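You operate a simulated robot arm through the tools that you are given. There is no shell and no other tool. Be economical: measure what you need, move in short steps, check, and stop when the job is done.

Carry out the task below with a simulated robot arm. There is one attempt and no reset: what you move stays moved.

Task
Pump one shot of softener into the clear cup and stand it in the blue tray.
Fine: spill none and swing the spout aside again.

It is judged by the outcome, as a careful person would: the job done as asked, and still so three seconds after it is handed in. It fails if anything else is knocked over, pushed out of place, dropped, spilled or broken.

Robot
A 7-joint arm with a two-finger parallel gripper, fixed in place. Base frame: the origin is at the foot of the arm, x ahead of it, y to its left, z up; the work surface is at about z = 0.9. Units: m, degrees, N and s.
With the tool pointing down near the work surface it reaches from about 0.24 to 0.68 m from the base axis. Its first joint turns from -66.0 to 66.0 degrees. Payload 2.4 kg.
The tool frame sits at the grasp point between the pads (the TCP): z along the fingers, y along the line on which they close. The tips reach 0.03 m beyond it. The gripper opens to 0.094 m. The fingers are 0.028 m wide and 0.01 m thick; the gripper's body (0.05 by 0.096 m) begins 0.055 m behind the TCP.
Orientation is told as [roll, pitch, yaw] about the base's x, y, z axes, in that order, counted from this pose: with the fingers straight down and closing along the base's y, the tool's x points along the base's -x, its y along +y and its z along -z.

Tools
- The arm moves only by the tool move_arm. Its argument "deltas" is a list that holds one entry, the list of rows, each a list of 7 numbers: the shift along the tool's x, y, z in m, then the turn, a rotation vector about the tool's x, y, z in degrees, then the finger opening in m, from 0 to 0.094. In form: [[[tx, ty, tz, rx, ry, rz, fingers], ...]]. A call has 1 to 8 rows; each row is the pose to reach, as a shift and turn from the pose commanded when the call began, along the tool's axes at that moment. Rows are played at 5 a second. More than 0.05 m and 8.6 degrees between two rows, or a gripper value outside its range, and nothing of the call is played. Where a pose cannot be reached the arm comes as near as it can. A force on the tool above 40 N (or 10 N above the force at the start of the call, whichever is more), or a blocked arm, ends the call early, and 0.2 s more pass. Each finger travels about 0.153 m/s and halts on what it meets, pressing with about 32 N; the grip force reading is that of the motor and also rises with nothing between the fingers. The clock runs only during rows and for 0.2 s after the last one: add rows that repeat a pose to give the fingers time. The reply holds the time, the measured pose of the TCP, the force on the tool along the base axes, the opening and the grip force, in the units named above and with some noise, and new pictures: "pictures" is both (left out), scene, wrist or none.
- Cameras (640 x 400 px; columns grow to the right, rows downward): "scene" is fixed at [0.0374, 0.4714, 1.4502]; the picture's right is [-0.76, -0.65, 0.00], its down [-0.34, 0.40, -0.85] and it looks along [0.55, -0.65, -0.52] (base axes); focal length 267 px, centre (320, 200). "wrist" rides on the gripper at [0.076, 0.014, -0.102] in the tool frame; the picture's right is [-0.18, 0.98, 0.00], its down [-0.75, -0.14, -0.64] and it looks along [-0.63, -0.12, 0.77] (tool axes); focal length 243 px, centre (320, 200).
- measure_at(camera, pixels): for up to 12 pixels [column, row] of the newest picture of that camera ("zoom" is the newest enlarged one), the place [x, y, z] in the base frame of the surface seen there, good to about 0.002 m. The clock stands still meanwhile.
- zoom(camera, box): a new picture of the part [left, top, right, bottom] of that camera's present view, enlarged. The clock stands still meanwhile.
- hand_in(): hands the job in; it is judged then, once.

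Go step by step. Measure first, check grasps and placings, and put right what went wrong. The budget is 80 turns and 200 pictures, counting those below and the enlarged ones. Unless the task says otherwise, let go and move clear before handing in, and close with one line.

The tools are called after "Emit:" as name(argument=value, ...) on one line, values as JSON. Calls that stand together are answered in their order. move_arm: Moves the arm, as the interface text tells. Its arguments: {"type":"object","properties":{"deltas":{"type":"array","items":{"type":"array","items":{"type":"array","items":{"type":"number"}}}},"pictures":{"type":"string","enum":["both","scene","wrist","none"]}},"required":["deltas"]} The other tools are called the same way: measure_at (camera, pixels) gives the place of the surface under pixels of a picture; zoom (camera, box) takes an enlarged picture of a part of a camera's view; hand_in () hands the job in.

At the start:

```text
time_s: 0.0
eef_pos: [0.3175, -0.161, 1.3295]
ee_rot: [0.0, -0.1, 0.0]
wrist_force: [-0.1, 0.7, -0.4]
opening: 0.0942
finger_force: 0.2
```

scene: 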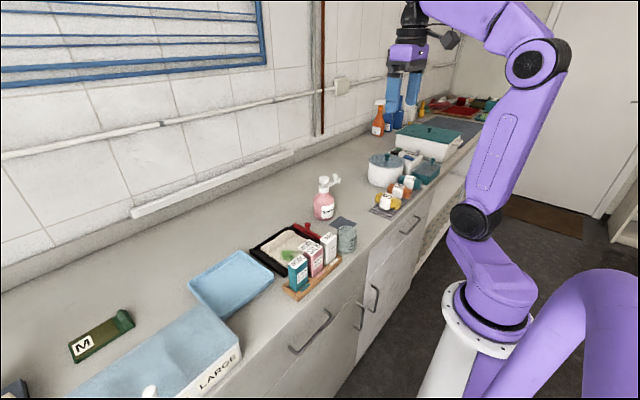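
wrist: 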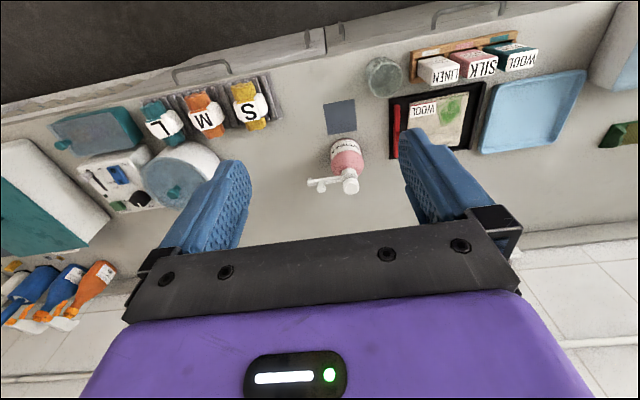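

The pink pump bottle is near scene (325,200), the clear cup near (347,238) and the blue tray near (230,283). I'll zoom in to see the details.

Emit:
zoom(camera="scene", box=[280, 160, 380, 260])

Emit:
zoom(camera="wrist", box=[290, 40, 450, 200])

Emit:
measure_at(camera="wrist", pixels=[[350, 187], [312, 185], [326, 184], [346, 150], [340, 115], [340, 103], [385, 60], [385, 75], [378, 95], [530, 110], [483, 148], [584, 72]])

Emit:
measure_at(camera="scene", pixels=[[324, 180], [336, 180], [324, 200], [325, 216], [347, 230], [347, 240], [347, 249], [342, 221], [230, 283], [242, 251], [190, 282], [272, 281]])

```text
4.00 times, centred on (330, 210) of scene
```

zoom: 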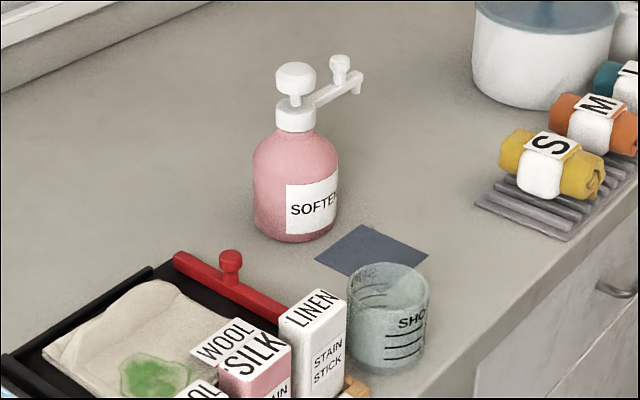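

```text
2.50 times, centred on (370, 120) of wrist
```

zoom: 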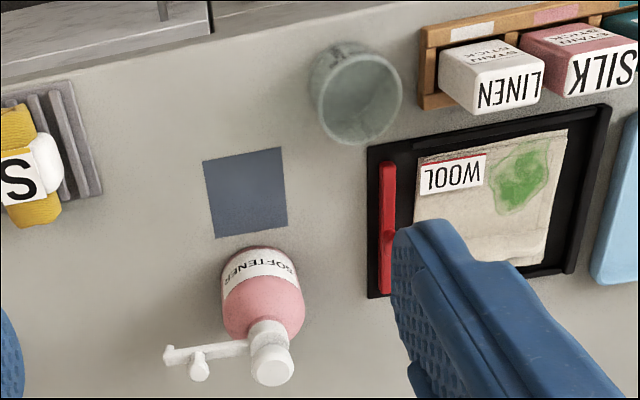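

```text
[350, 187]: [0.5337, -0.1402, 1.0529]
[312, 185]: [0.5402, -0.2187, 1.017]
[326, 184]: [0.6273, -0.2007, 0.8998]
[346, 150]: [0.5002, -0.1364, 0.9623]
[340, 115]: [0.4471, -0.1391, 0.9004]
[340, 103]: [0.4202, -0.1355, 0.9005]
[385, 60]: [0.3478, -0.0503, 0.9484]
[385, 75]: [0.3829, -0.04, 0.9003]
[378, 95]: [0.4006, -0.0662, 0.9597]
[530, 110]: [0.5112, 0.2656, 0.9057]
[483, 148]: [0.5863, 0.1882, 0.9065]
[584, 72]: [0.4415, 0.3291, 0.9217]
```

```text
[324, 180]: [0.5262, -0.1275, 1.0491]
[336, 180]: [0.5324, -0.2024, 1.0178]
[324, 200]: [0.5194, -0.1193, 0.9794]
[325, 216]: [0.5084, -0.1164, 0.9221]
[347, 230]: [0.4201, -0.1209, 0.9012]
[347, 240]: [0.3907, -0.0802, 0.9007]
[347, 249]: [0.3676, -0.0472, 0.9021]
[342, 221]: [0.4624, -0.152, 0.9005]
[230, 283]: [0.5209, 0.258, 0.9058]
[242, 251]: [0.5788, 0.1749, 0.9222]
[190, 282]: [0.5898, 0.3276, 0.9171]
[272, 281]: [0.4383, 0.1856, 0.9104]
```

Spout points along -y (aside), has a knob, and the dark mat under it marks where the cup belongs. I'll measure the cup, spout and mat finely.

Emit:
measure_at(camera="zoom", pixels=[[318, 95], [395, 95], [356, 46], [356, 137], [205, 160], [282, 150], [215, 236], [286, 224], [272, 365], [200, 358], [199, 374], [170, 355]])

Emit:
zoom(camera="scene", box=[310, 165, 350, 205])

```text
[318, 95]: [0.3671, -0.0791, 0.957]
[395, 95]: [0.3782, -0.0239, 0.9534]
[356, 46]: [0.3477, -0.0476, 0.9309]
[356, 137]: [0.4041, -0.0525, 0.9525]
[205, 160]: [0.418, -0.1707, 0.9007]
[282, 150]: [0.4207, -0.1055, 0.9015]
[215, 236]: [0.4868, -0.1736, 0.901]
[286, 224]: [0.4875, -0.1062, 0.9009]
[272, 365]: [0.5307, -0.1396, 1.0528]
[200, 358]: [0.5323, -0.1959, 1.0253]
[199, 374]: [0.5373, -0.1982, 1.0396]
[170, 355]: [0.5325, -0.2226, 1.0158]
```

```text
10.00 times, centred on (330, 185) of scene
```

zoom: 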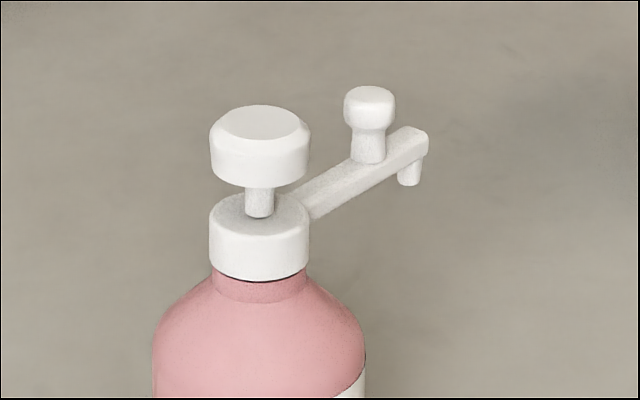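

Emit:
measure_at(camera="zoom", pixels=[[260, 120], [215, 140], [302, 140], [260, 170], [260, 240], [370, 93], [370, 110], [370, 155], [420, 137], [410, 180], [420, 150], [330, 200]])

Emit:
zoom(camera="scene", box=[325, 215, 365, 255])

```text
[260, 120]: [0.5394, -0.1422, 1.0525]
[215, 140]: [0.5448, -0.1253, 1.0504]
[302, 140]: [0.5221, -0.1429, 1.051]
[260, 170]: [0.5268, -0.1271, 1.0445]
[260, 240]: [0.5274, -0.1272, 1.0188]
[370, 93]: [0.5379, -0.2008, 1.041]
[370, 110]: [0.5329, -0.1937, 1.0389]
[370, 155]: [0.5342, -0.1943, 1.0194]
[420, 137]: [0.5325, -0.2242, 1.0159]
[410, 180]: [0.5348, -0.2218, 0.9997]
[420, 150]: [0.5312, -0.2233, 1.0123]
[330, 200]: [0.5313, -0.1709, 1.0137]
```

```text
10.00 times, centred on (345, 235) of scene
```

zoom: 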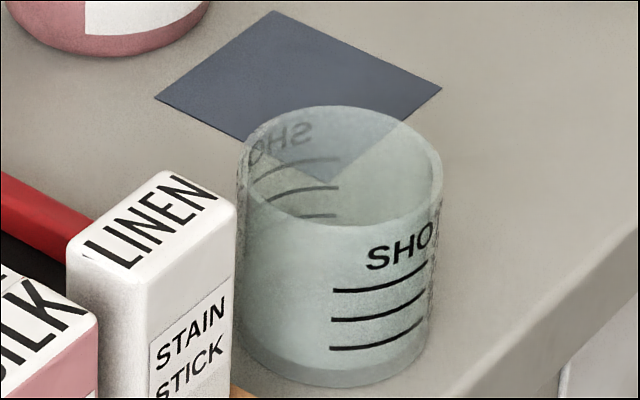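

Button centre is about (0.537,-0.138,1.053), the knob (0.537,-0.198), the nozzle (0.537,-0.223) at 0.998, and the mat centre (0.453,-0.139), which matches the nozzle radius. Next I'll check the clearances around the cup.

Emit:
measure_at(camera="zoom", pixels=[[245, 150], [435, 165], [345, 110], [335, 225], [340, 330], [78, 240], [160, 180], [225, 208], [150, 235], [240, 392], [20, 200], [80, 215]])

Emit:
measure_at(camera="wrist", pixels=[[417, 62], [432, 60], [413, 57], [415, 80], [393, 101], [396, 130], [397, 110], [360, 70], [404, 75]])

```text
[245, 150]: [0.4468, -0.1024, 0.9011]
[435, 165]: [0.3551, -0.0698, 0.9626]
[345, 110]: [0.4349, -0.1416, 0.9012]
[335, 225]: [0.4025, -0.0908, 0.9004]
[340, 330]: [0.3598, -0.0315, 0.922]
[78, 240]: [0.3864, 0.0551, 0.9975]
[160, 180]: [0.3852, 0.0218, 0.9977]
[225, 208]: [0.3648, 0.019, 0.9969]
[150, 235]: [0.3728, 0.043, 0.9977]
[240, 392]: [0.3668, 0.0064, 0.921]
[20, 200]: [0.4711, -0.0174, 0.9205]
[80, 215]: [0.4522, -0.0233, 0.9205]
```

```text
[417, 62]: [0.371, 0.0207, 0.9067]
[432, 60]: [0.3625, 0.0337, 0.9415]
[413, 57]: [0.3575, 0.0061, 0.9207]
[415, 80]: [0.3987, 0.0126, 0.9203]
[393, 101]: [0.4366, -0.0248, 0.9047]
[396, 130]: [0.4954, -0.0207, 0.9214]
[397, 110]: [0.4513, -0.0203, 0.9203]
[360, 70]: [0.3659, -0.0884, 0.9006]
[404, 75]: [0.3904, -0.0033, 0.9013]
```

The cup centre is about (0.375,-0.0515), with the rim at 0.96 and diameter about 0.06. The rack starts at y=0.006 and the boxes at y=0.018, so closing along y with a 0.08 opening clears. I'll move above the cup.

Emit:
move_arm(deltas=[[[-0.0082, 0.0156, 0.0386, 0, 0, 0, 0.08], [-0.0164, 0.0313, 0.0771, 0, 0, 0, 0.08], [-0.0246, 0.0469, 0.1157, 0, 0, 0, 0.08], [-0.0329, 0.0626, 0.1543, 0, 0, 0, 0.08], [-0.0411, 0.0782, 0.1929, 0, 0, 0, 0.08], [-0.0493, 0.0939, 0.2314, 0, 0, 0, 0.08], [-0.0575, 0.1095, 0.26, 0, 0, 0, 0.08], [-0.0575, 0.1095, 0.26, 0, 0, 0, 0.08]]])

```text
time_s: 1.8
eef_pos: [0.3775, -0.0508, 1.0666]
ee_rot: [0.0, 0.0, 0.0]
wrist_force: [-0.1, -0.8, -0.4]
opening: 0.08
finger_force: 0.1
```

scene: 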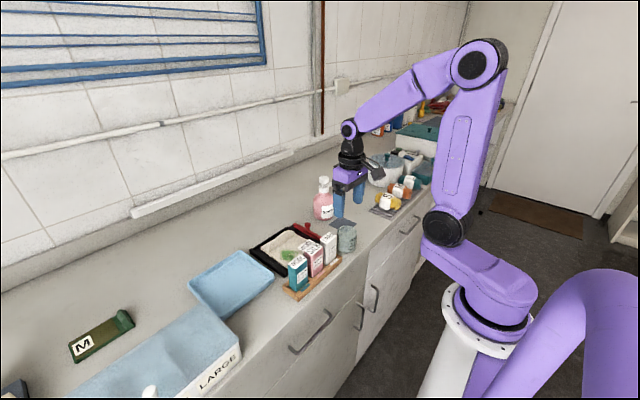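
wrist: 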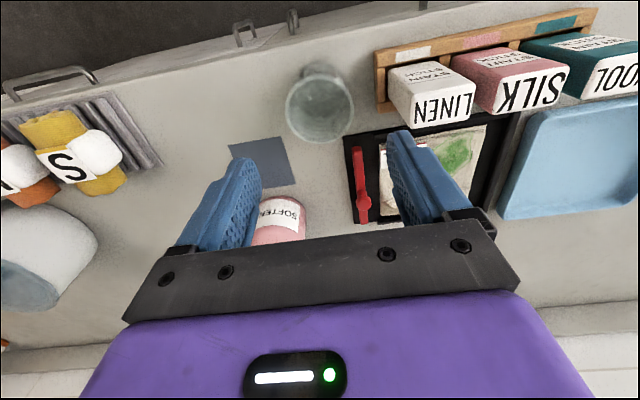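

The arm is above the cup, with the rim near wrist (320,105). I'll refine the cup position before descending.

Emit:
zoom(camera="wrist", box=[270, 50, 370, 150])

```text
4.00 times, centred on (320, 100) of wrist
```

zoom: 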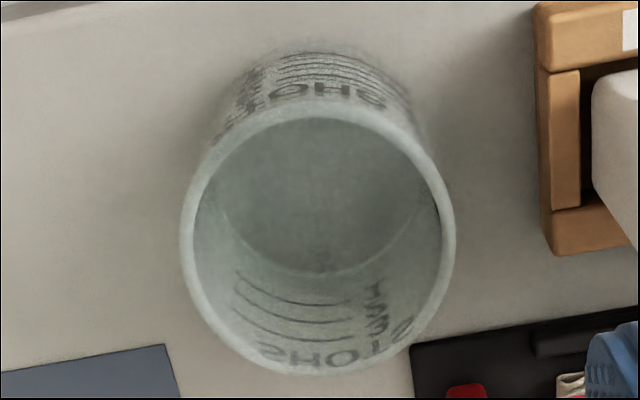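

Emit:
measure_at(camera="zoom", pixels=[[186, 240], [450, 235], [320, 109], [320, 372], [200, 180], [440, 180], [230, 342], [405, 342]])

```text
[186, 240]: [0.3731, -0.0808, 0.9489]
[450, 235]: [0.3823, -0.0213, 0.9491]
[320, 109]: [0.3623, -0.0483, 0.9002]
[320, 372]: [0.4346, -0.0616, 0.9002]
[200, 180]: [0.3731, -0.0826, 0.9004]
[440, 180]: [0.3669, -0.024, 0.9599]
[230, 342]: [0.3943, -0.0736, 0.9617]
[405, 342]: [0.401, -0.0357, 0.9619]
```

The rim points fit a circle centred at (0.377,-0.051) with r≈0.029, right under the TCP. I'll descend with the fingers open and then close.

Emit:
move_arm(deltas=[[[0, 0, 0.032, 0, 0, 0, 0.08], [0, 0, 0.064, 0, 0, 0, 0.08], [0, 0, 0.096, 0, 0, 0, 0.08], [0, 0, 0.126, 0, 0, 0, 0.08], [0, 0, 0.126, 0, 0, 0, 0.08], [0, 0, 0.126, 0, 0, 0, 0.066]]])

```text
time_s: 3.2
eef_pos: [0.3752, -0.0499, 0.9424]
ee_rot: [0.1, 0.0, 0.0]
wrist_force: [1.2, -0.4, 0.7]
opening: 0.0659
finger_force: 0.0
```

scene: 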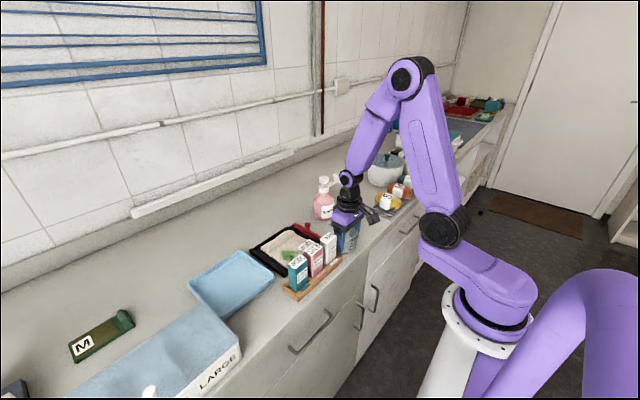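
wrist: 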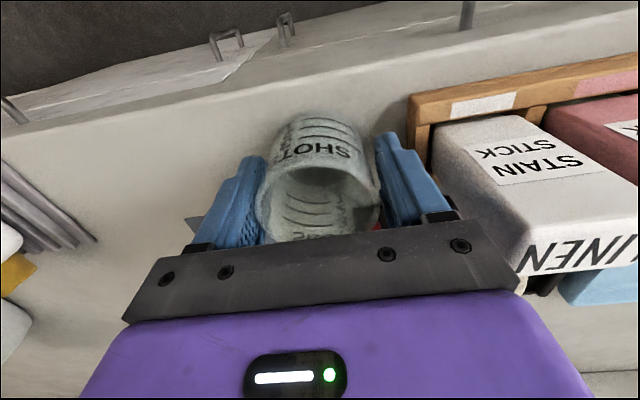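

The cup sits between the pads at wrist (318,180). I'll close slowly.

Emit:
move_arm(deltas=[[[0, 0, 0, 0, 0, 0, 0.06], [0, 0, 0, 0, 0, 0, 0.057], [0, 0, 0, 0, 0, 0, 0.055], [0, 0, 0, 0, 0, 0, 0.055]]], pictures="wrist")

```text
time_s: 4.2
eef_pos: [0.3748, -0.0493, 0.9432]
ee_rot: [0.0, 0.0, 0.0]
wrist_force: [0.4, 0.1, 0.0]
opening: 0.0591
finger_force: 32.6
```

wrist: 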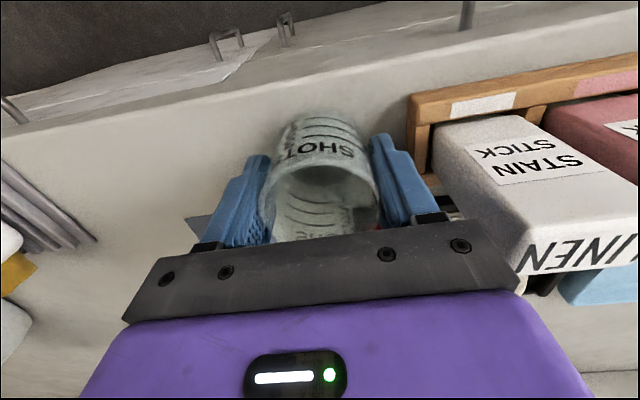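

The grip is firm at 0.059. I'll lift 3 cm and carry the cup to the mat centre.

Emit:
move_arm(deltas=[[[0, 0, -0.015, 0, 0, 0, 0.055], [0, 0, -0.03, 0, 0, 0, 0.055], [-0.015, -0.018, -0.03, 0, 0, 0, 0.055], [-0.031, -0.036, -0.03, 0, 0, 0, 0.055], [-0.046, -0.053, -0.03, 0, 0, 0, 0.055], [-0.062, -0.071, -0.03, 0, 0, 0, 0.055], [-0.077, -0.089, -0.03, 0, 0, 0, 0.055], [-0.077, -0.089, -0.03, 0, 0, 0, 0.055]]])

```text
time_s: 6.0
eef_pos: [0.4518, -0.1411, 0.9731]
ee_rot: [-0.1, 0.0, 0.0]
wrist_force: [-0.1, -0.5, 2.8]
opening: 0.0586
finger_force: 32.2
```

scene: 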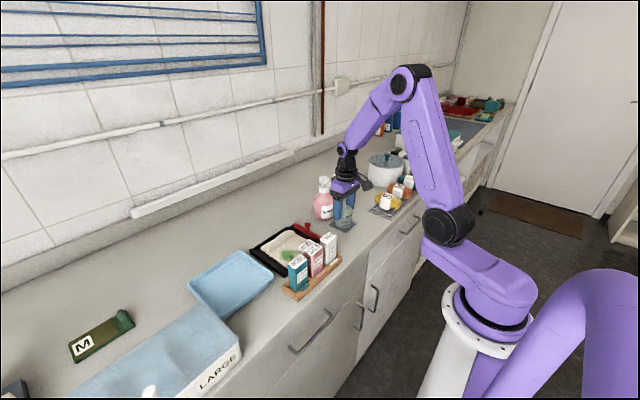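
wrist: 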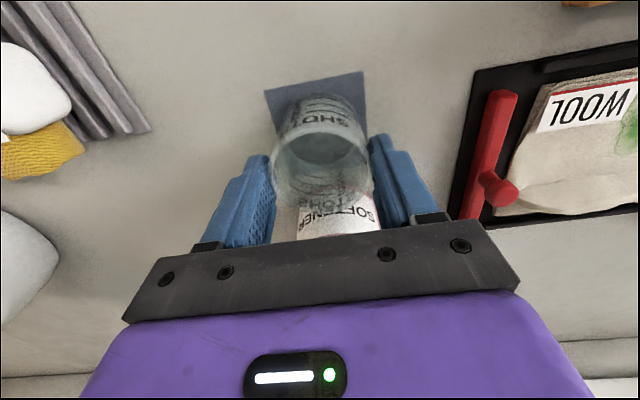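

The cup is above the mat. I'll lower it back to its original height in two steps.

Emit:
move_arm(deltas=[[[0, 0, 0.015, 0, 0, 0, 0.055], [0, 0, 0.024, 0, 0, 0, 0.055], [0, 0, 0.03, 0, 0, 0, 0.055], [0, 0, 0.03, 0, 0, 0, 0.055]]])

```text
time_s: 7.0
eef_pos: [0.4552, -0.141, 0.9445]
ee_rot: [-0.1, -0.3, -0.1]
wrist_force: [5.7, -1.8, 21.2]
opening: 0.0594
finger_force: 31.6
```

scene: 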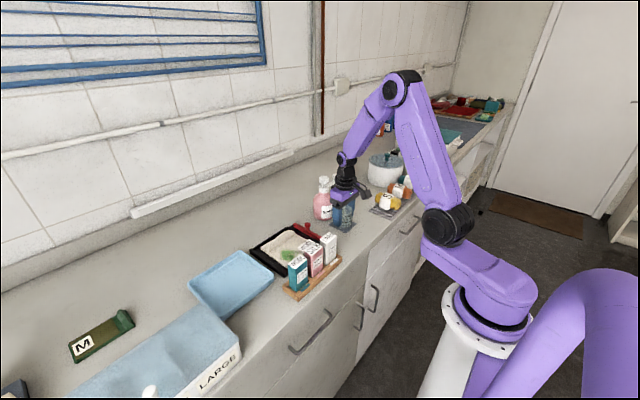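
wrist: 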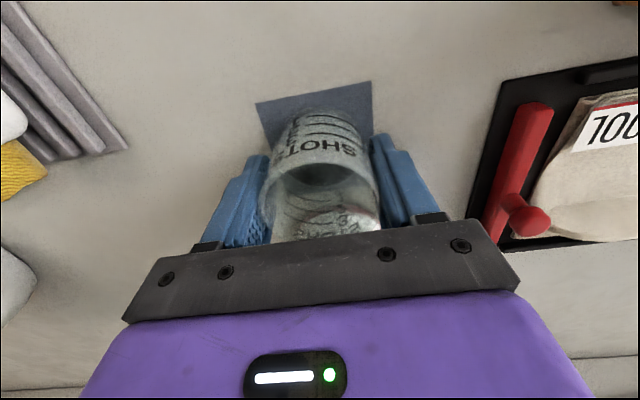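

A 21 N contact force shows the cup is down. I'll ease up 1 mm, release and lift clear.

Emit:
move_arm(deltas=[[[0, 0, -0.001, 0, 0, 0, 0.055], [0, 0, -0.001, 0, 0, 0, 0.075], [0, 0, -0.001, 0, 0, 0, 0.075], [0, 0, -0.03, 0, 0, 0, 0.075], [0, 0, -0.07, 0, 0, 0, 0.075], [0, 0, -0.115, 0, 0, 0, 0.075], [0, 0, -0.16, 0, 0, 0, 0.075], [0, 0, -0.2, 0, 0, 0, 0.05]]])

Emit:
zoom(camera="scene", box=[300, 160, 380, 240])

```text
time_s: 8.8
eef_pos: [0.4521, -0.1386, 1.1426]
ee_rot: [0.0, 0.0, 0.0]
wrist_force: [0.4, -0.1, 0.2]
opening: 0.0501
finger_force: 0.0
```

scene: 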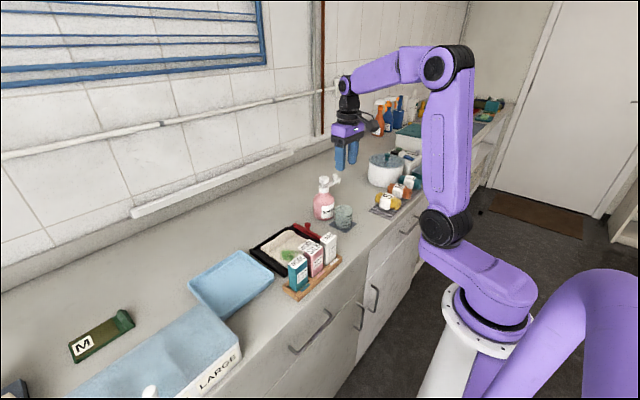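
wrist: 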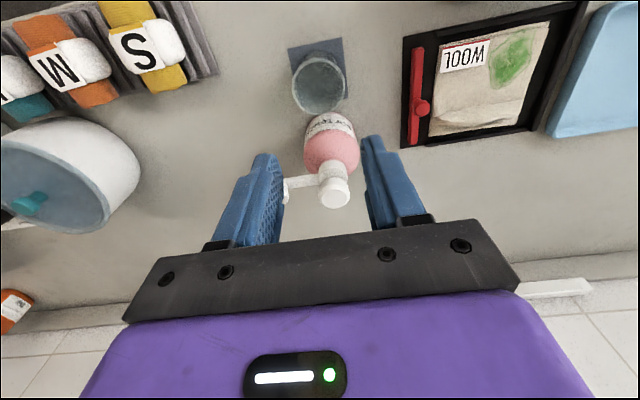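

```text
5.00 times, centred on (340, 200) of scene
```

zoom: 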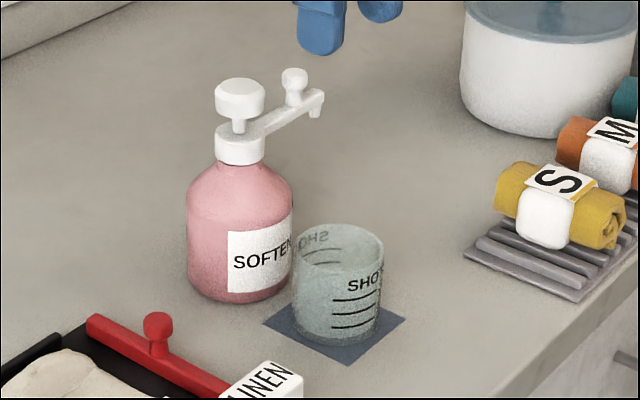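

The cup stands on the mat. Next I'll measure the button and knob more precisely from the wrist camera.

Emit:
zoom(camera="wrist", box=[275, 140, 365, 220])

```text
5.00 times, centred on (320, 180) of wrist
```

zoom: 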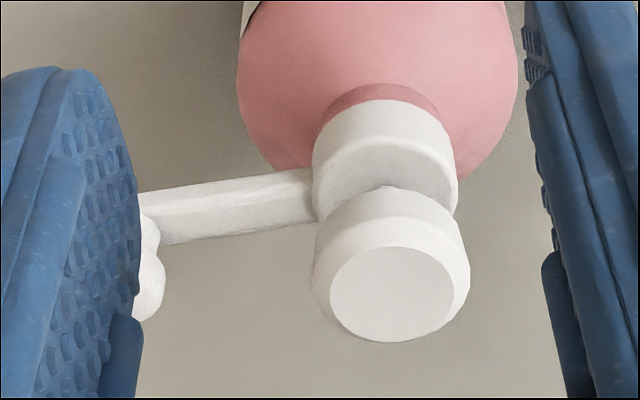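

Emit:
measure_at(camera="zoom", pixels=[[392, 294], [334, 294], [450, 294], [392, 252], [392, 335], [330, 280], [460, 270], [230, 195], [160, 215], [230, 230], [152, 280]])

```text
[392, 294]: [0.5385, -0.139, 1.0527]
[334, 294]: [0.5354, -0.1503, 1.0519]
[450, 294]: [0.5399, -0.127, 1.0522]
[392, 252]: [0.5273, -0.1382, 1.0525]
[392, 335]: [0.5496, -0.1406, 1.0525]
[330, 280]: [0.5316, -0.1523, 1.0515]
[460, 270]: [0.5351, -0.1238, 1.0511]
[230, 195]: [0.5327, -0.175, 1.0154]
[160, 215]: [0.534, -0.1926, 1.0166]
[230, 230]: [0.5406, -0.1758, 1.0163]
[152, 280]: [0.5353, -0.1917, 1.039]
```

The button axis is (0.538,-0.139) and the knob (0.538,-0.199). I'll move above the knob, turning the yaw by +90 so the fingers straddle it tangentially.

Emit:
move_arm(deltas=[[[-0.011, -0.0075, 0, 0, 0, -8, 0.04], [-0.022, -0.015, 0, 0, 0, -16, 0.04], [-0.033, -0.0225, 0, 0, 0, -24, 0.04], [-0.043, -0.03, 0, 0, 0, -32, 0.04], [-0.054, -0.0375, 0, 0, 0, -40, 0.04], [-0.065, -0.045, 0, 0, 0, -48, 0.04], [-0.076, -0.0525, 0, 0, 0, -56, 0.04], [-0.086, -0.06, 0, 0, 0, -64, 0.04]]], pictures="none")

Emit:
move_arm(deltas=[[[0, 0, 0, 0, 0, -8, 0.03], [0, 0, 0, 0, 0, -16, 0.03], [0, 0, 0, 0, 0, -22, 0.03], [0, 0, 0, 0, 0, -26, 0.03], [0, 0, 0, 0, 0, -26, 0.03]]])

```text
time_s: 10.6
eef_pos: [0.538, -0.2, 1.1425]
ee_rot: [-0.1, -0.1, 64.1]
wrist_force: [0.2, -0.8, -0.8]
opening: 0.04
finger_force: 0.1
```

```text
time_s: 11.8
eef_pos: [0.5374, -0.2016, 1.1417]
ee_rot: [-0.1, 0.0, 90.1]
wrist_force: [-0.6, 0.4, -0.9]
opening: 0.0302
finger_force: 0.1
```

scene: 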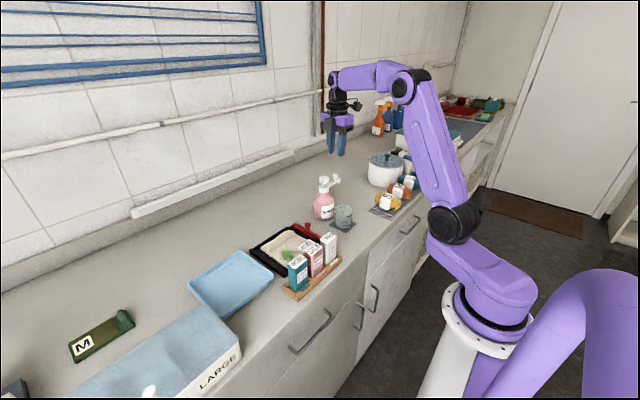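
wrist: 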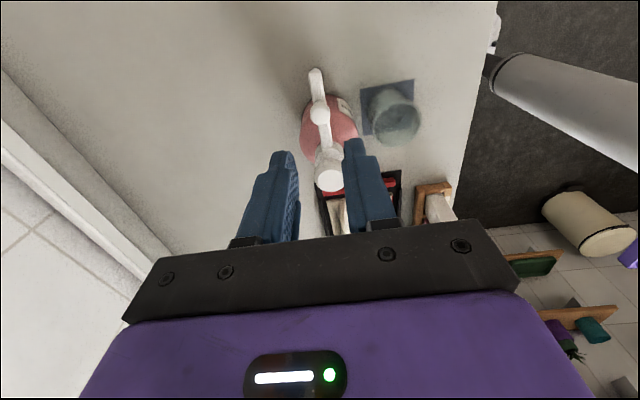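

The fingers now close along x, and the knob shows at wrist (318,113). I'll measure it from here.

Emit:
zoom(camera="wrist", box=[280, 60, 380, 130])

```text
5.71 times, centred on (330, 95) of wrist
```

zoom: 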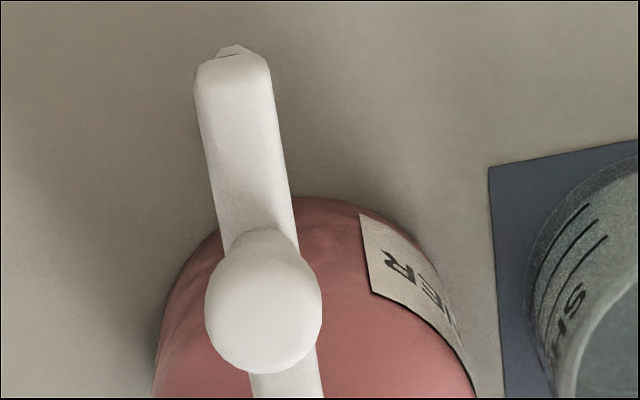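

Emit:
measure_at(camera="zoom", pixels=[[263, 310], [210, 305], [318, 305], [263, 368], [263, 265], [215, 150], [270, 150], [232, 60], [200, 75], [265, 75]])

```text
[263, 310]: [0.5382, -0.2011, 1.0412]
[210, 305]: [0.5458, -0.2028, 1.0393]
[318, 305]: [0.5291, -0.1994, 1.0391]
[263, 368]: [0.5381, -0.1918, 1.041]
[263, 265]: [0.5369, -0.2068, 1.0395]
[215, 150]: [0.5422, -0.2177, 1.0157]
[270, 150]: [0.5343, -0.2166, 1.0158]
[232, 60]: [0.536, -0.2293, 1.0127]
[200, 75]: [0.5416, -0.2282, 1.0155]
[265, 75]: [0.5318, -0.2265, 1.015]
```

The knob centre is (0.5375,-0.200) with diameter ~0.017. I'll descend so the tips straddle it just above the spout arm, then narrow the fingers.

Emit:
move_arm(deltas=[[[0, 0, 0.03, 0, 0, 0, 0.032], [0, 0, 0.06, 0, 0, 0, 0.032], [0, 0, 0.075, 0, 0, 0, 0.032], [0, 0, 0.086, 0, 0, 0, 0.032], [0, 0, 0.086, 0, 0, 0, 0.032]]])

Emit:
zoom(camera="scene", box=[300, 150, 360, 210])

```text
time_s: 13.0
eef_pos: [0.5371, -0.2011, 1.0565]
ee_rot: [0.0, 0.0, 89.9]
wrist_force: [0.0, -0.7, 0.5]
opening: 0.032
finger_force: 0.1
```

scene: 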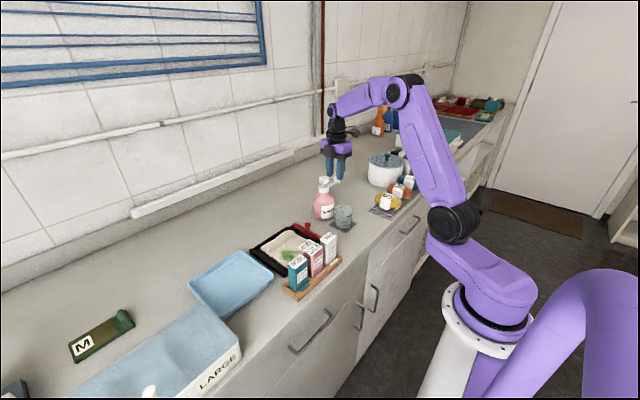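
wrist: 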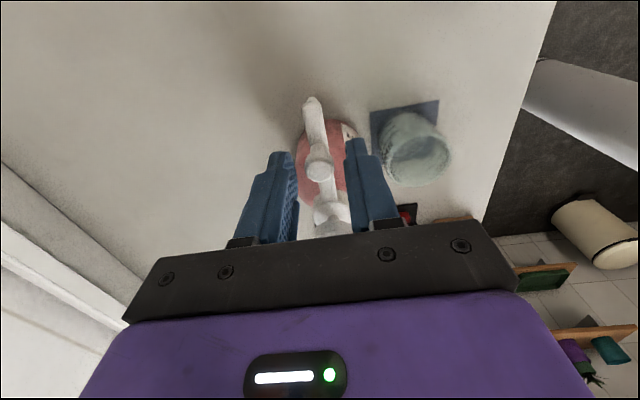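

```text
6.67 times, centred on (330, 180) of scene
```

zoom: 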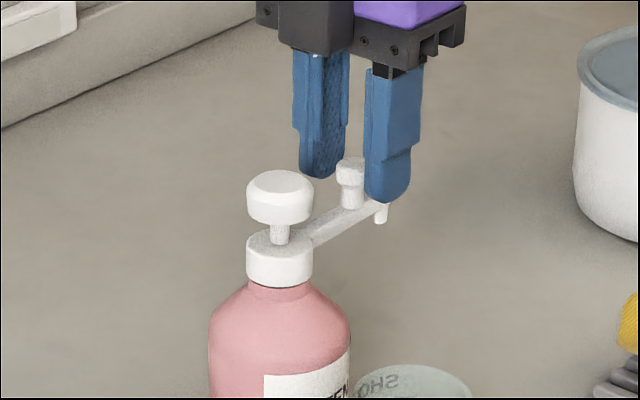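

The fingers straddle the knob cleanly. I'll narrow to 0.019 and swing along an arc about the pump axis (radius 0.061) through the first 56°.

Emit:
move_arm(deltas=[[[0, 0, 0, 0, 0, 0, 0.0195], [-0.0006, 0.0085, 0, 0, 0, 8, 0.0195], [-0.0024, 0.0168, 0, 0, 0, 16, 0.0195], [-0.0053, 0.0248, 0, 0, 0, 24, 0.0195], [-0.0093, 0.0323, 0, 0, 0, 32, 0.0195], [-0.0143, 0.0392, 0, 0, 0, 40, 0.0195], [-0.0202, 0.0453, 0, 0, 0, 48, 0.0195], [-0.0269, 0.0506, 0, 0, 0, 56, 0.0195]]])

Emit:
zoom(camera="scene", box=[300, 150, 360, 230])

```text
time_s: 14.8
eef_pos: [0.488, -0.1735, 1.0564]
ee_rot: [0.0, -0.1, 33.9]
wrist_force: [0.5, -0.1, -0.8]
opening: 0.0197
finger_force: 0.4
```

scene: 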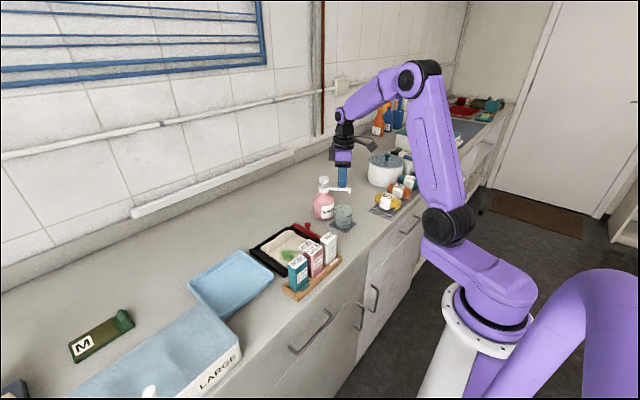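
wrist: 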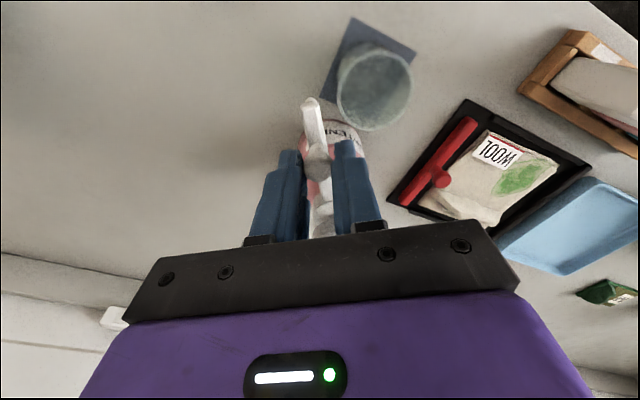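

```text
5.00 times, centred on (330, 190) of scene
```

zoom: 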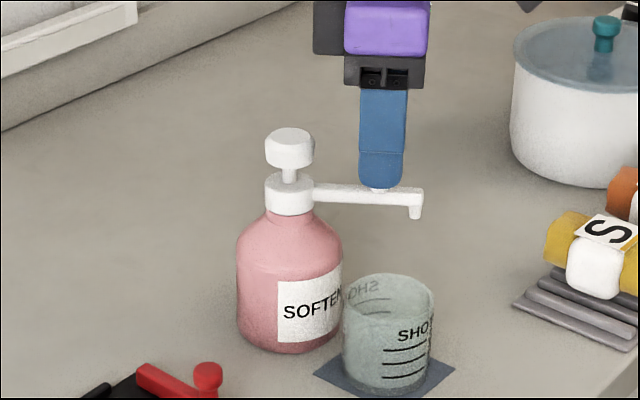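

The spout follows smoothly with no force. I'll continue the remaining ~35°.

Emit:
move_arm(deltas=[[[-0.0006, 0.0085, 0, 0, 0, 8, 0.0195], [-0.0024, 0.0168, 0, 0, 0, 16, 0.0195], [-0.0053, 0.0248, 0, 0, 0, 24, 0.0195], [-0.0082, 0.0305, 0, 0, 0, 30, 0.0195], [-0.011, 0.035, 0, 0, 0, 35, 0.0195], [-0.011, 0.035, 0, 0, 0, 35, 0.0195]]])

Emit:
zoom(camera="scene", box=[300, 150, 360, 230])

```text
time_s: 16.2
eef_pos: [0.4788, -0.138, 1.0569]
ee_rot: [0.0, 0.0, -0.9]
wrist_force: [-0.8, 0.4, 0.5]
opening: 0.0197
finger_force: 0.1
```

scene: 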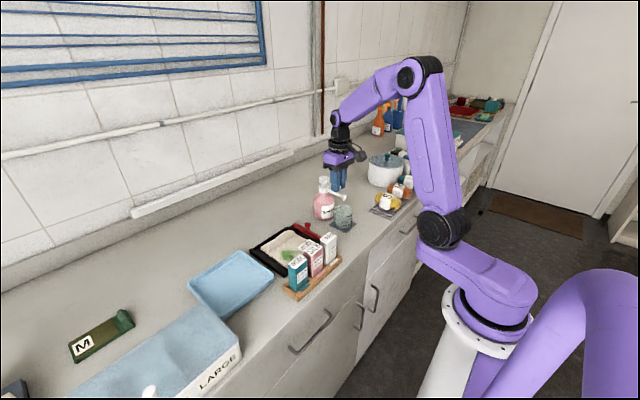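
wrist: 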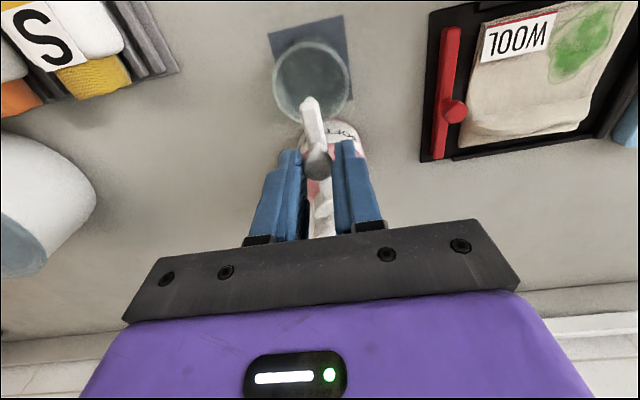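

```text
5.00 times, centred on (330, 190) of scene
```

zoom: 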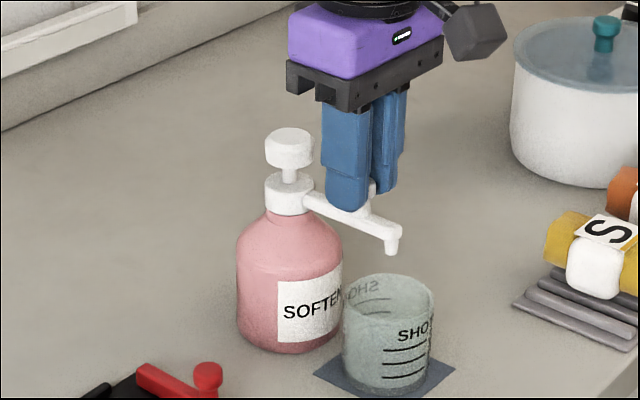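

The nozzle tip appears above the cup. I'll open slightly, lift and measure the nozzle against the cup.

Emit:
move_arm(deltas=[[[0, 0, 0, 0, 0, 0, 0.03], [0, 0, 0, 0, 0, 0, 0.03], [0, 0, -0.03, 0, 0, 0, 0.03], [0, 0, -0.07, 0, 0, 0, 0.03], [0, 0, -0.11, 0, 0, 0, 0.03], [0, 0, -0.11, 0, 0, 0, 0.03]]], pictures="wrist")

Emit:
zoom(camera="wrist", box=[260, 30, 400, 170])

Emit:
zoom(camera="scene", box=[300, 165, 370, 235])

```text
time_s: 17.6
eef_pos: [0.478, -0.1368, 1.1665]
ee_rot: [0.0, 0.0, -0.9]
wrist_force: [-0.4, -0.1, 0.5]
opening: 0.0301
finger_force: 0.2
```

wrist: 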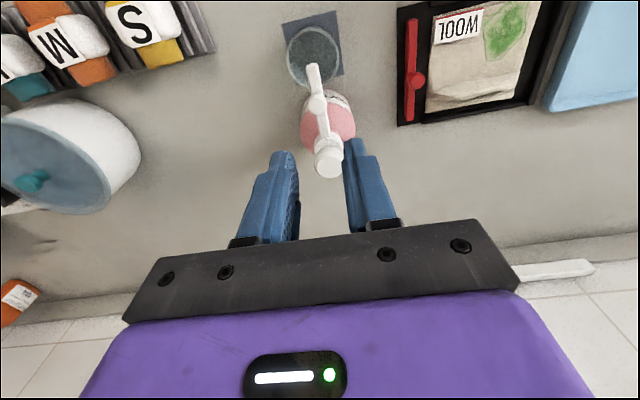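

```text
2.86 times, centred on (330, 100) of wrist
```

zoom: 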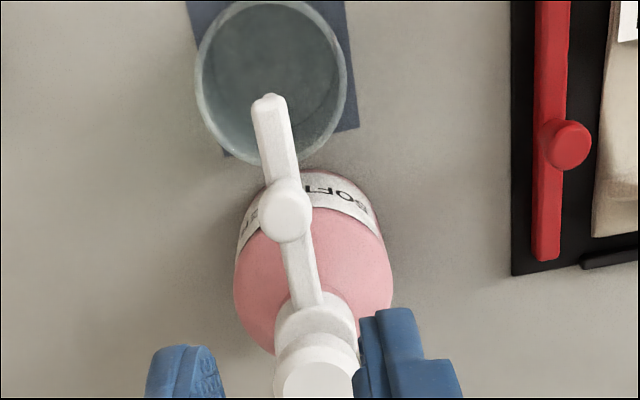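

```text
5.71 times, centred on (335, 200) of scene
```

zoom: 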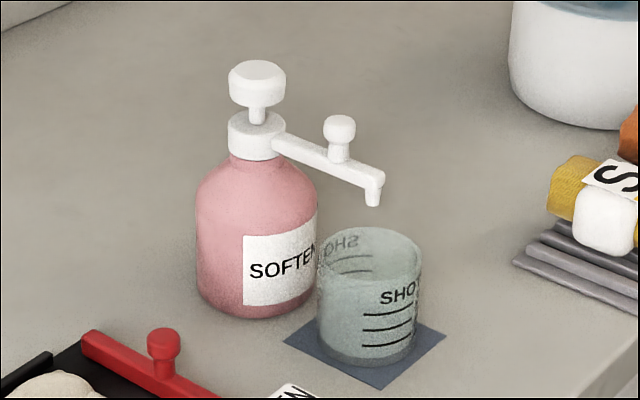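

Emit:
measure_at(camera="zoom", pixels=[[375, 195], [373, 178], [325, 245], [417, 260], [370, 228], [360, 278], [395, 235], [339, 122], [258, 70]])

Emit:
measure_at(camera="wrist", pixels=[[314, 67], [318, 101], [290, 60], [341, 55], [305, 82], [333, 79], [328, 163]])

```text
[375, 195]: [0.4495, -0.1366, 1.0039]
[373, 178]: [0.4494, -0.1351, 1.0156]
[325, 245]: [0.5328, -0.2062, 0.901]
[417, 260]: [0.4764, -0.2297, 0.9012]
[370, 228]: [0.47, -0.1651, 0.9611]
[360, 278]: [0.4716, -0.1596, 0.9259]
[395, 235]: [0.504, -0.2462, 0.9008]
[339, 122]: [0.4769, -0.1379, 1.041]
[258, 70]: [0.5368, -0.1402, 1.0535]
```

```text
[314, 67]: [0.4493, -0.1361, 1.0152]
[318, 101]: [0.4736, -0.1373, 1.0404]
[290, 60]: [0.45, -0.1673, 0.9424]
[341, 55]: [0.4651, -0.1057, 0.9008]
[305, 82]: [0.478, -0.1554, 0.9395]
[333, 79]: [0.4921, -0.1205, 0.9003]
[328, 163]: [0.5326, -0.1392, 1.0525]
```

The nozzle is at about (0.452,-0.136), within 3 mm of the cup centre. I'll close the fingers and move above the button at (0.538,-0.139).

Emit:
move_arm(deltas=[[[-0.02, -0.001, 0, 0, 0, 0, 0.0], [-0.04, -0.002, 0, 0, 0, 0, 0.0], [-0.06, -0.003, 0, 0, 0, -0.9, 0.0], [-0.06, -0.003, 0.03, 0, 0, -0.9, 0.0], [-0.06, -0.003, 0.06, 0, 0, -0.9, 0.0], [-0.06, -0.003, 0.075, 0, 0, -0.9, 0.0], [-0.06, -0.003, 0.075, 0, 0, -0.9, 0.0]]])

Emit:
zoom(camera="scene", box=[295, 150, 365, 220])

```text
time_s: 19.2
eef_pos: [0.537, -0.1413, 1.0923]
ee_rot: [0.0, 0.0, 0.0]
wrist_force: [0.1, -0.6, 0.2]
opening: 0.0003
finger_force: 31.9
```

scene: 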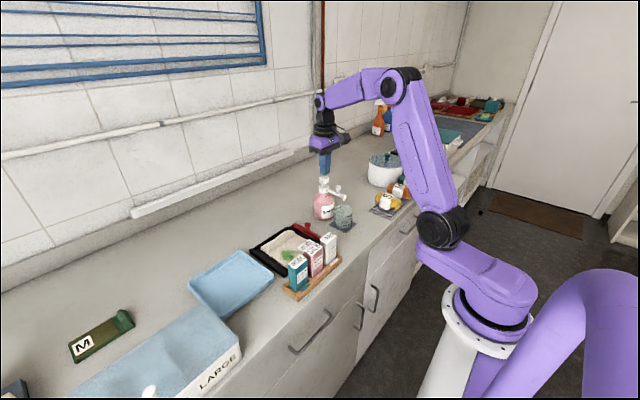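
wrist: 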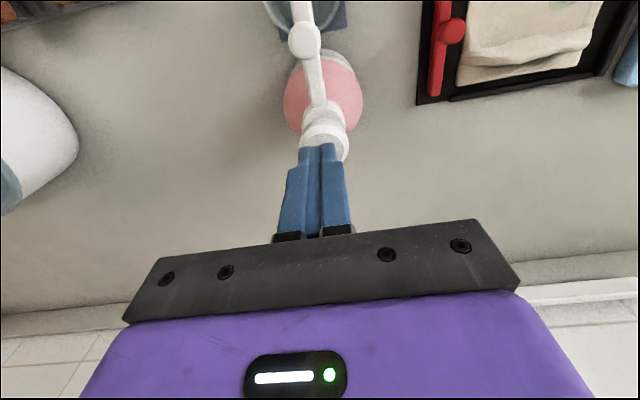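

```text
5.71 times, centred on (330, 185) of scene
```

zoom: 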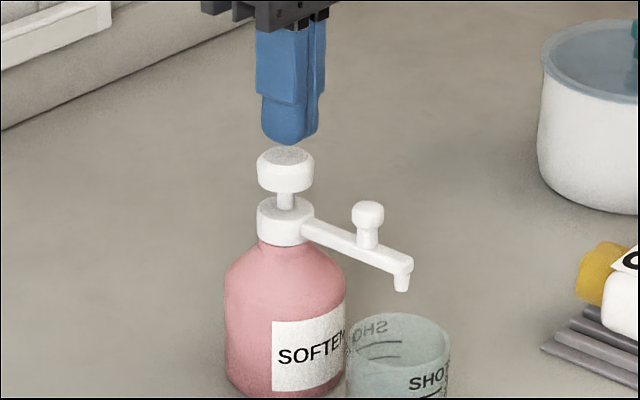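

The tips hang centred about 1 cm above the button. I'll press straight down steadily once, watching the force.

Emit:
move_arm(deltas=[[[0, 0, 0.006, 0, 0, 0, 0.0], [0, 0, 0.01, 0, 0, 0, 0.0], [0, 0, 0.013, 0, 0, 0, 0.0], [0, 0, 0.016, 0, 0, 0, 0.0], [0, 0, 0.019, 0, 0, 0, 0.0], [0, 0, 0.021, 0, 0, 0, 0.0]]], pictures="scene")

Emit:
zoom(camera="scene", box=[295, 160, 375, 240])

```text
time_s: 20.6
eef_pos: [0.5376, -0.142, 1.0713]
ee_rot: [0.0, -0.1, 0.0]
wrist_force: [2.2, 1.7, 6.7]
opening: 0.0
finger_force: 31.6
```

scene: 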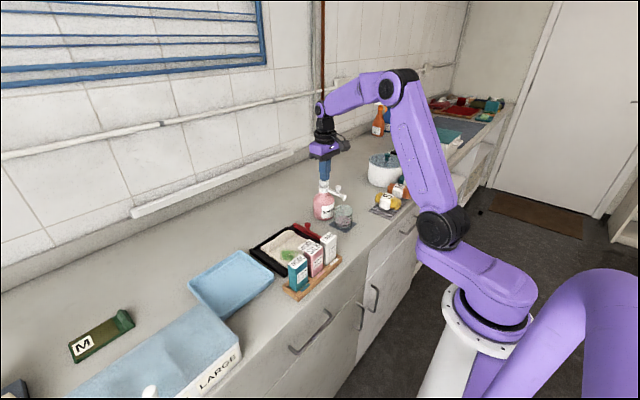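

```text
5.00 times, centred on (335, 200) of scene
```

zoom: 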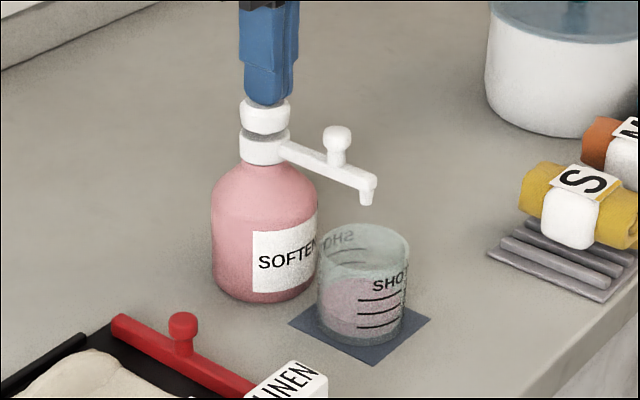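

Pink softener is in the cup, so the shot was dispensed. I'll release straight up to avoid a second press.

Emit:
move_arm(deltas=[[[0, 0, -0.01, 0, 0, 0, 0.0], [0, 0, -0.03, 0, 0, 0, 0.0], [0, 0, -0.05, 0, 0, 0, 0.0], [0, 0, -0.07, 0, 0, 0, 0.02], [0, 0, -0.09, 0, 0, 0, 0.03], [0, 0, -0.09, 0, 0, 0, 0.03]]], pictures="scene")

Emit:
zoom(camera="scene", box=[295, 160, 375, 240])

```text
time_s: 22.0
eef_pos: [0.5371, -0.1421, 1.1603]
ee_rot: [0.1, 0.0, -0.1]
wrist_force: [-1.4, 0.1, 0.1]
opening: 0.03
finger_force: 0.1
```

scene: 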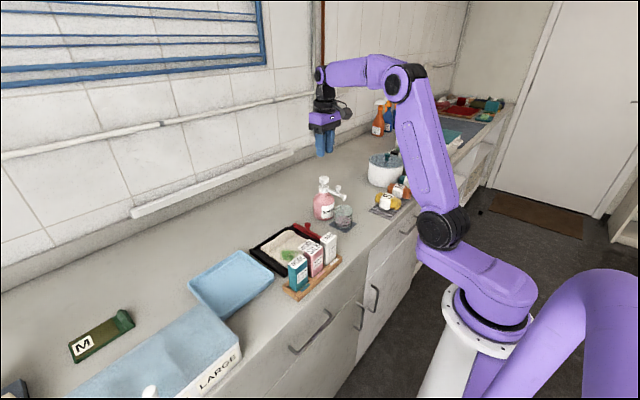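

```text
5.00 times, centred on (335, 200) of scene
```

zoom: 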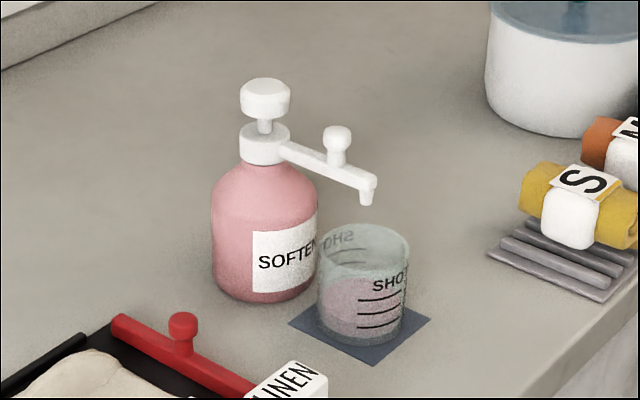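

The button sprang back, with nothing spilled. Next I'll go over the knob at (0.477,-0.138) and straddle it.

Emit:
move_arm(deltas=[[[0.03, 0.001, 0, 0, 0, 0, 0.032], [0.06, 0.003, 0, 0, 0, 0, 0.032], [0.06, 0.003, 0.03, 0, 0, 0, 0.032], [0.06, 0.003, 0.06, 0, 0, 0, 0.032], [0.06, 0.003, 0.085, 0, 0, 0, 0.032], [0.06, 0.003, 0.104, 0, 0, 0, 0.032], [0.06, 0.003, 0.104, 0, 0, 0, 0.032]]])

Emit:
zoom(camera="scene", box=[295, 160, 375, 240])

```text
time_s: 23.6
eef_pos: [0.476, -0.1383, 1.0566]
ee_rot: [0.1, 0.1, 0.0]
wrist_force: [-0.2, 0.5, -0.3]
opening: 0.0321
finger_force: 0.1
```

scene: 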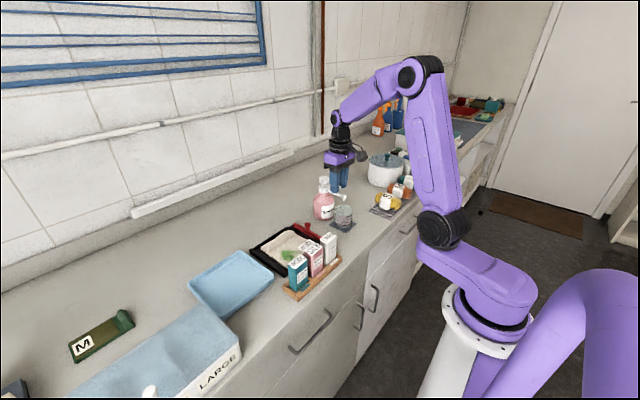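
wrist: 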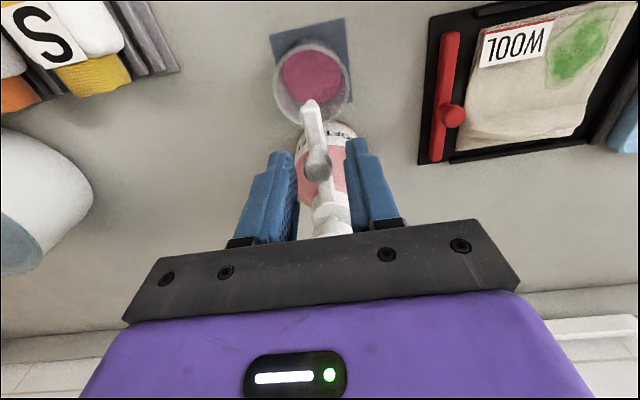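

```text
5.00 times, centred on (335, 200) of scene
```

zoom: 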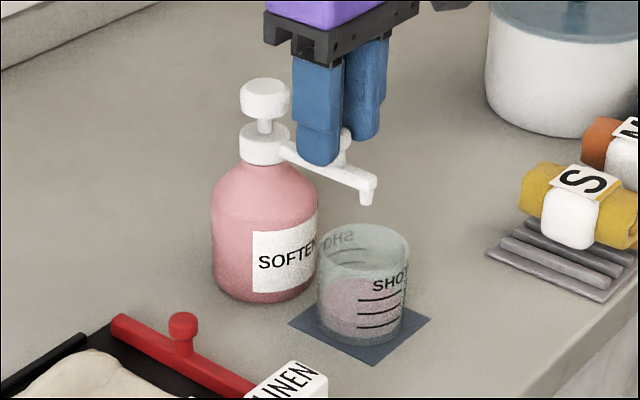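

The knob sits between the fingers again. I'll swing the spout back along the mirrored arc.

Emit:
move_arm(deltas=[[[0, 0, 0, 0, 0, 0, 0.0195], [-0.0006, -0.0085, 0, 0, 0, -8, 0.0195], [-0.0024, -0.0168, 0, 0, 0, -16, 0.0195], [-0.0053, -0.0248, 0, 0, 0, -24, 0.0195], [-0.0093, -0.0323, 0, 0, 0, -32, 0.0195], [-0.0143, -0.0392, 0, 0, 0, -40, 0.0195], [-0.0202, -0.0453, 0, 0, 0, -48, 0.0195], [-0.0269, -0.0506, 0, 0, 0, -56, 0.0195]]], pictures="none")

Emit:
zoom(camera="scene", box=[295, 160, 375, 240])

```text
time_s: 25.4
eef_pos: [0.5037, -0.1901, 1.0584]
ee_rot: [0.0, 0.0, 56.2]
wrist_force: [0.3, -0.2, 0.2]
opening: 0.0197
finger_force: 0.3
```

```text
5.00 times, centred on (335, 200) of scene
```

zoom: 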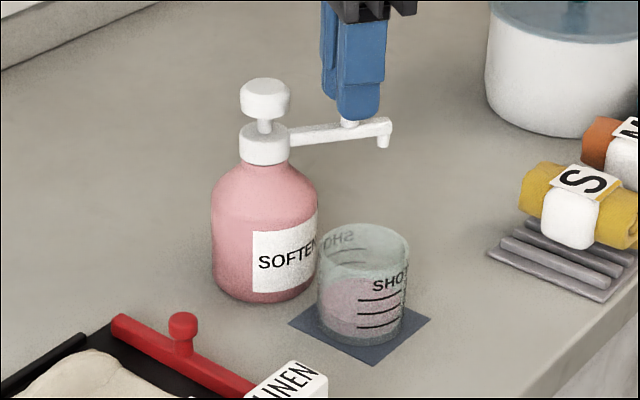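

The spout is following. I'll finish the last 35°, then open and lift.

Emit:
move_arm(deltas=[[[-0.0006, -0.0085, 0, 0, 0, -8, 0.0195], [-0.0024, -0.0168, 0, 0, 0, -16, 0.0195], [-0.0053, -0.0248, 0, 0, 0, -24, 0.0195], [-0.0082, -0.0305, 0, 0, 0, -30, 0.0195], [-0.011, -0.035, 0, 0, 0, -35, 0.0195], [-0.011, -0.035, 0, 0, 0, -35, 0.0195]]], pictures="none")

Emit:
move_arm(deltas=[[[0, 0, 0, 0, 0, 0, 0.032], [0, 0, 0, 0, 0, 0, 0.032], [0, 0, -0.03, 0, 0, 0, 0.032], [0, 0, -0.07, 0, 0, 0, 0.032], [0, 0, -0.11, 0, 0, 0, 0.032], [0, 0, -0.11, 0, 0, 0, 0.05]]], pictures="scene")

Emit:
zoom(camera="scene", box=[295, 160, 375, 240])

```text
time_s: 26.8
eef_pos: [0.5394, -0.2002, 1.0564]
ee_rot: [0.0, 0.0, 91.0]
wrist_force: [1.1, 0.2, 0.1]
opening: 0.0194
finger_force: 0.0
```

```text
time_s: 28.2
eef_pos: [0.5381, -0.1993, 1.1692]
ee_rot: [0.0, 0.0, 91.0]
wrist_force: [1.0, -0.2, 0.4]
opening: 0.0501
finger_force: 0.0
```

scene: 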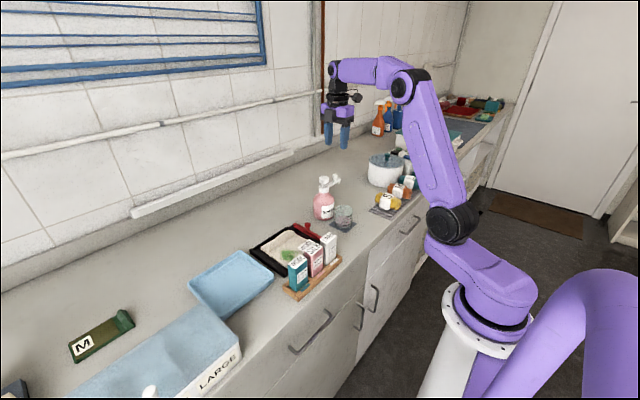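

```text
5.00 times, centred on (335, 200) of scene
```

zoom: 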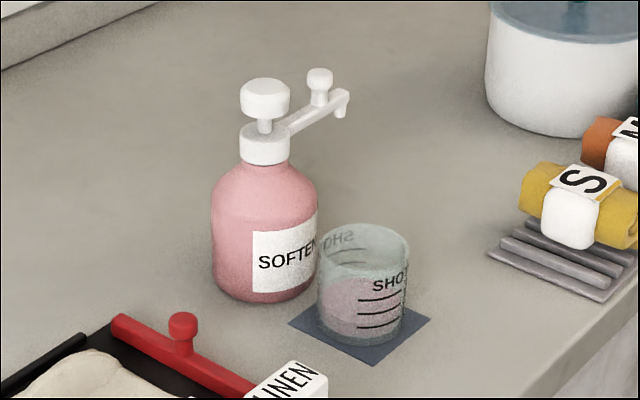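

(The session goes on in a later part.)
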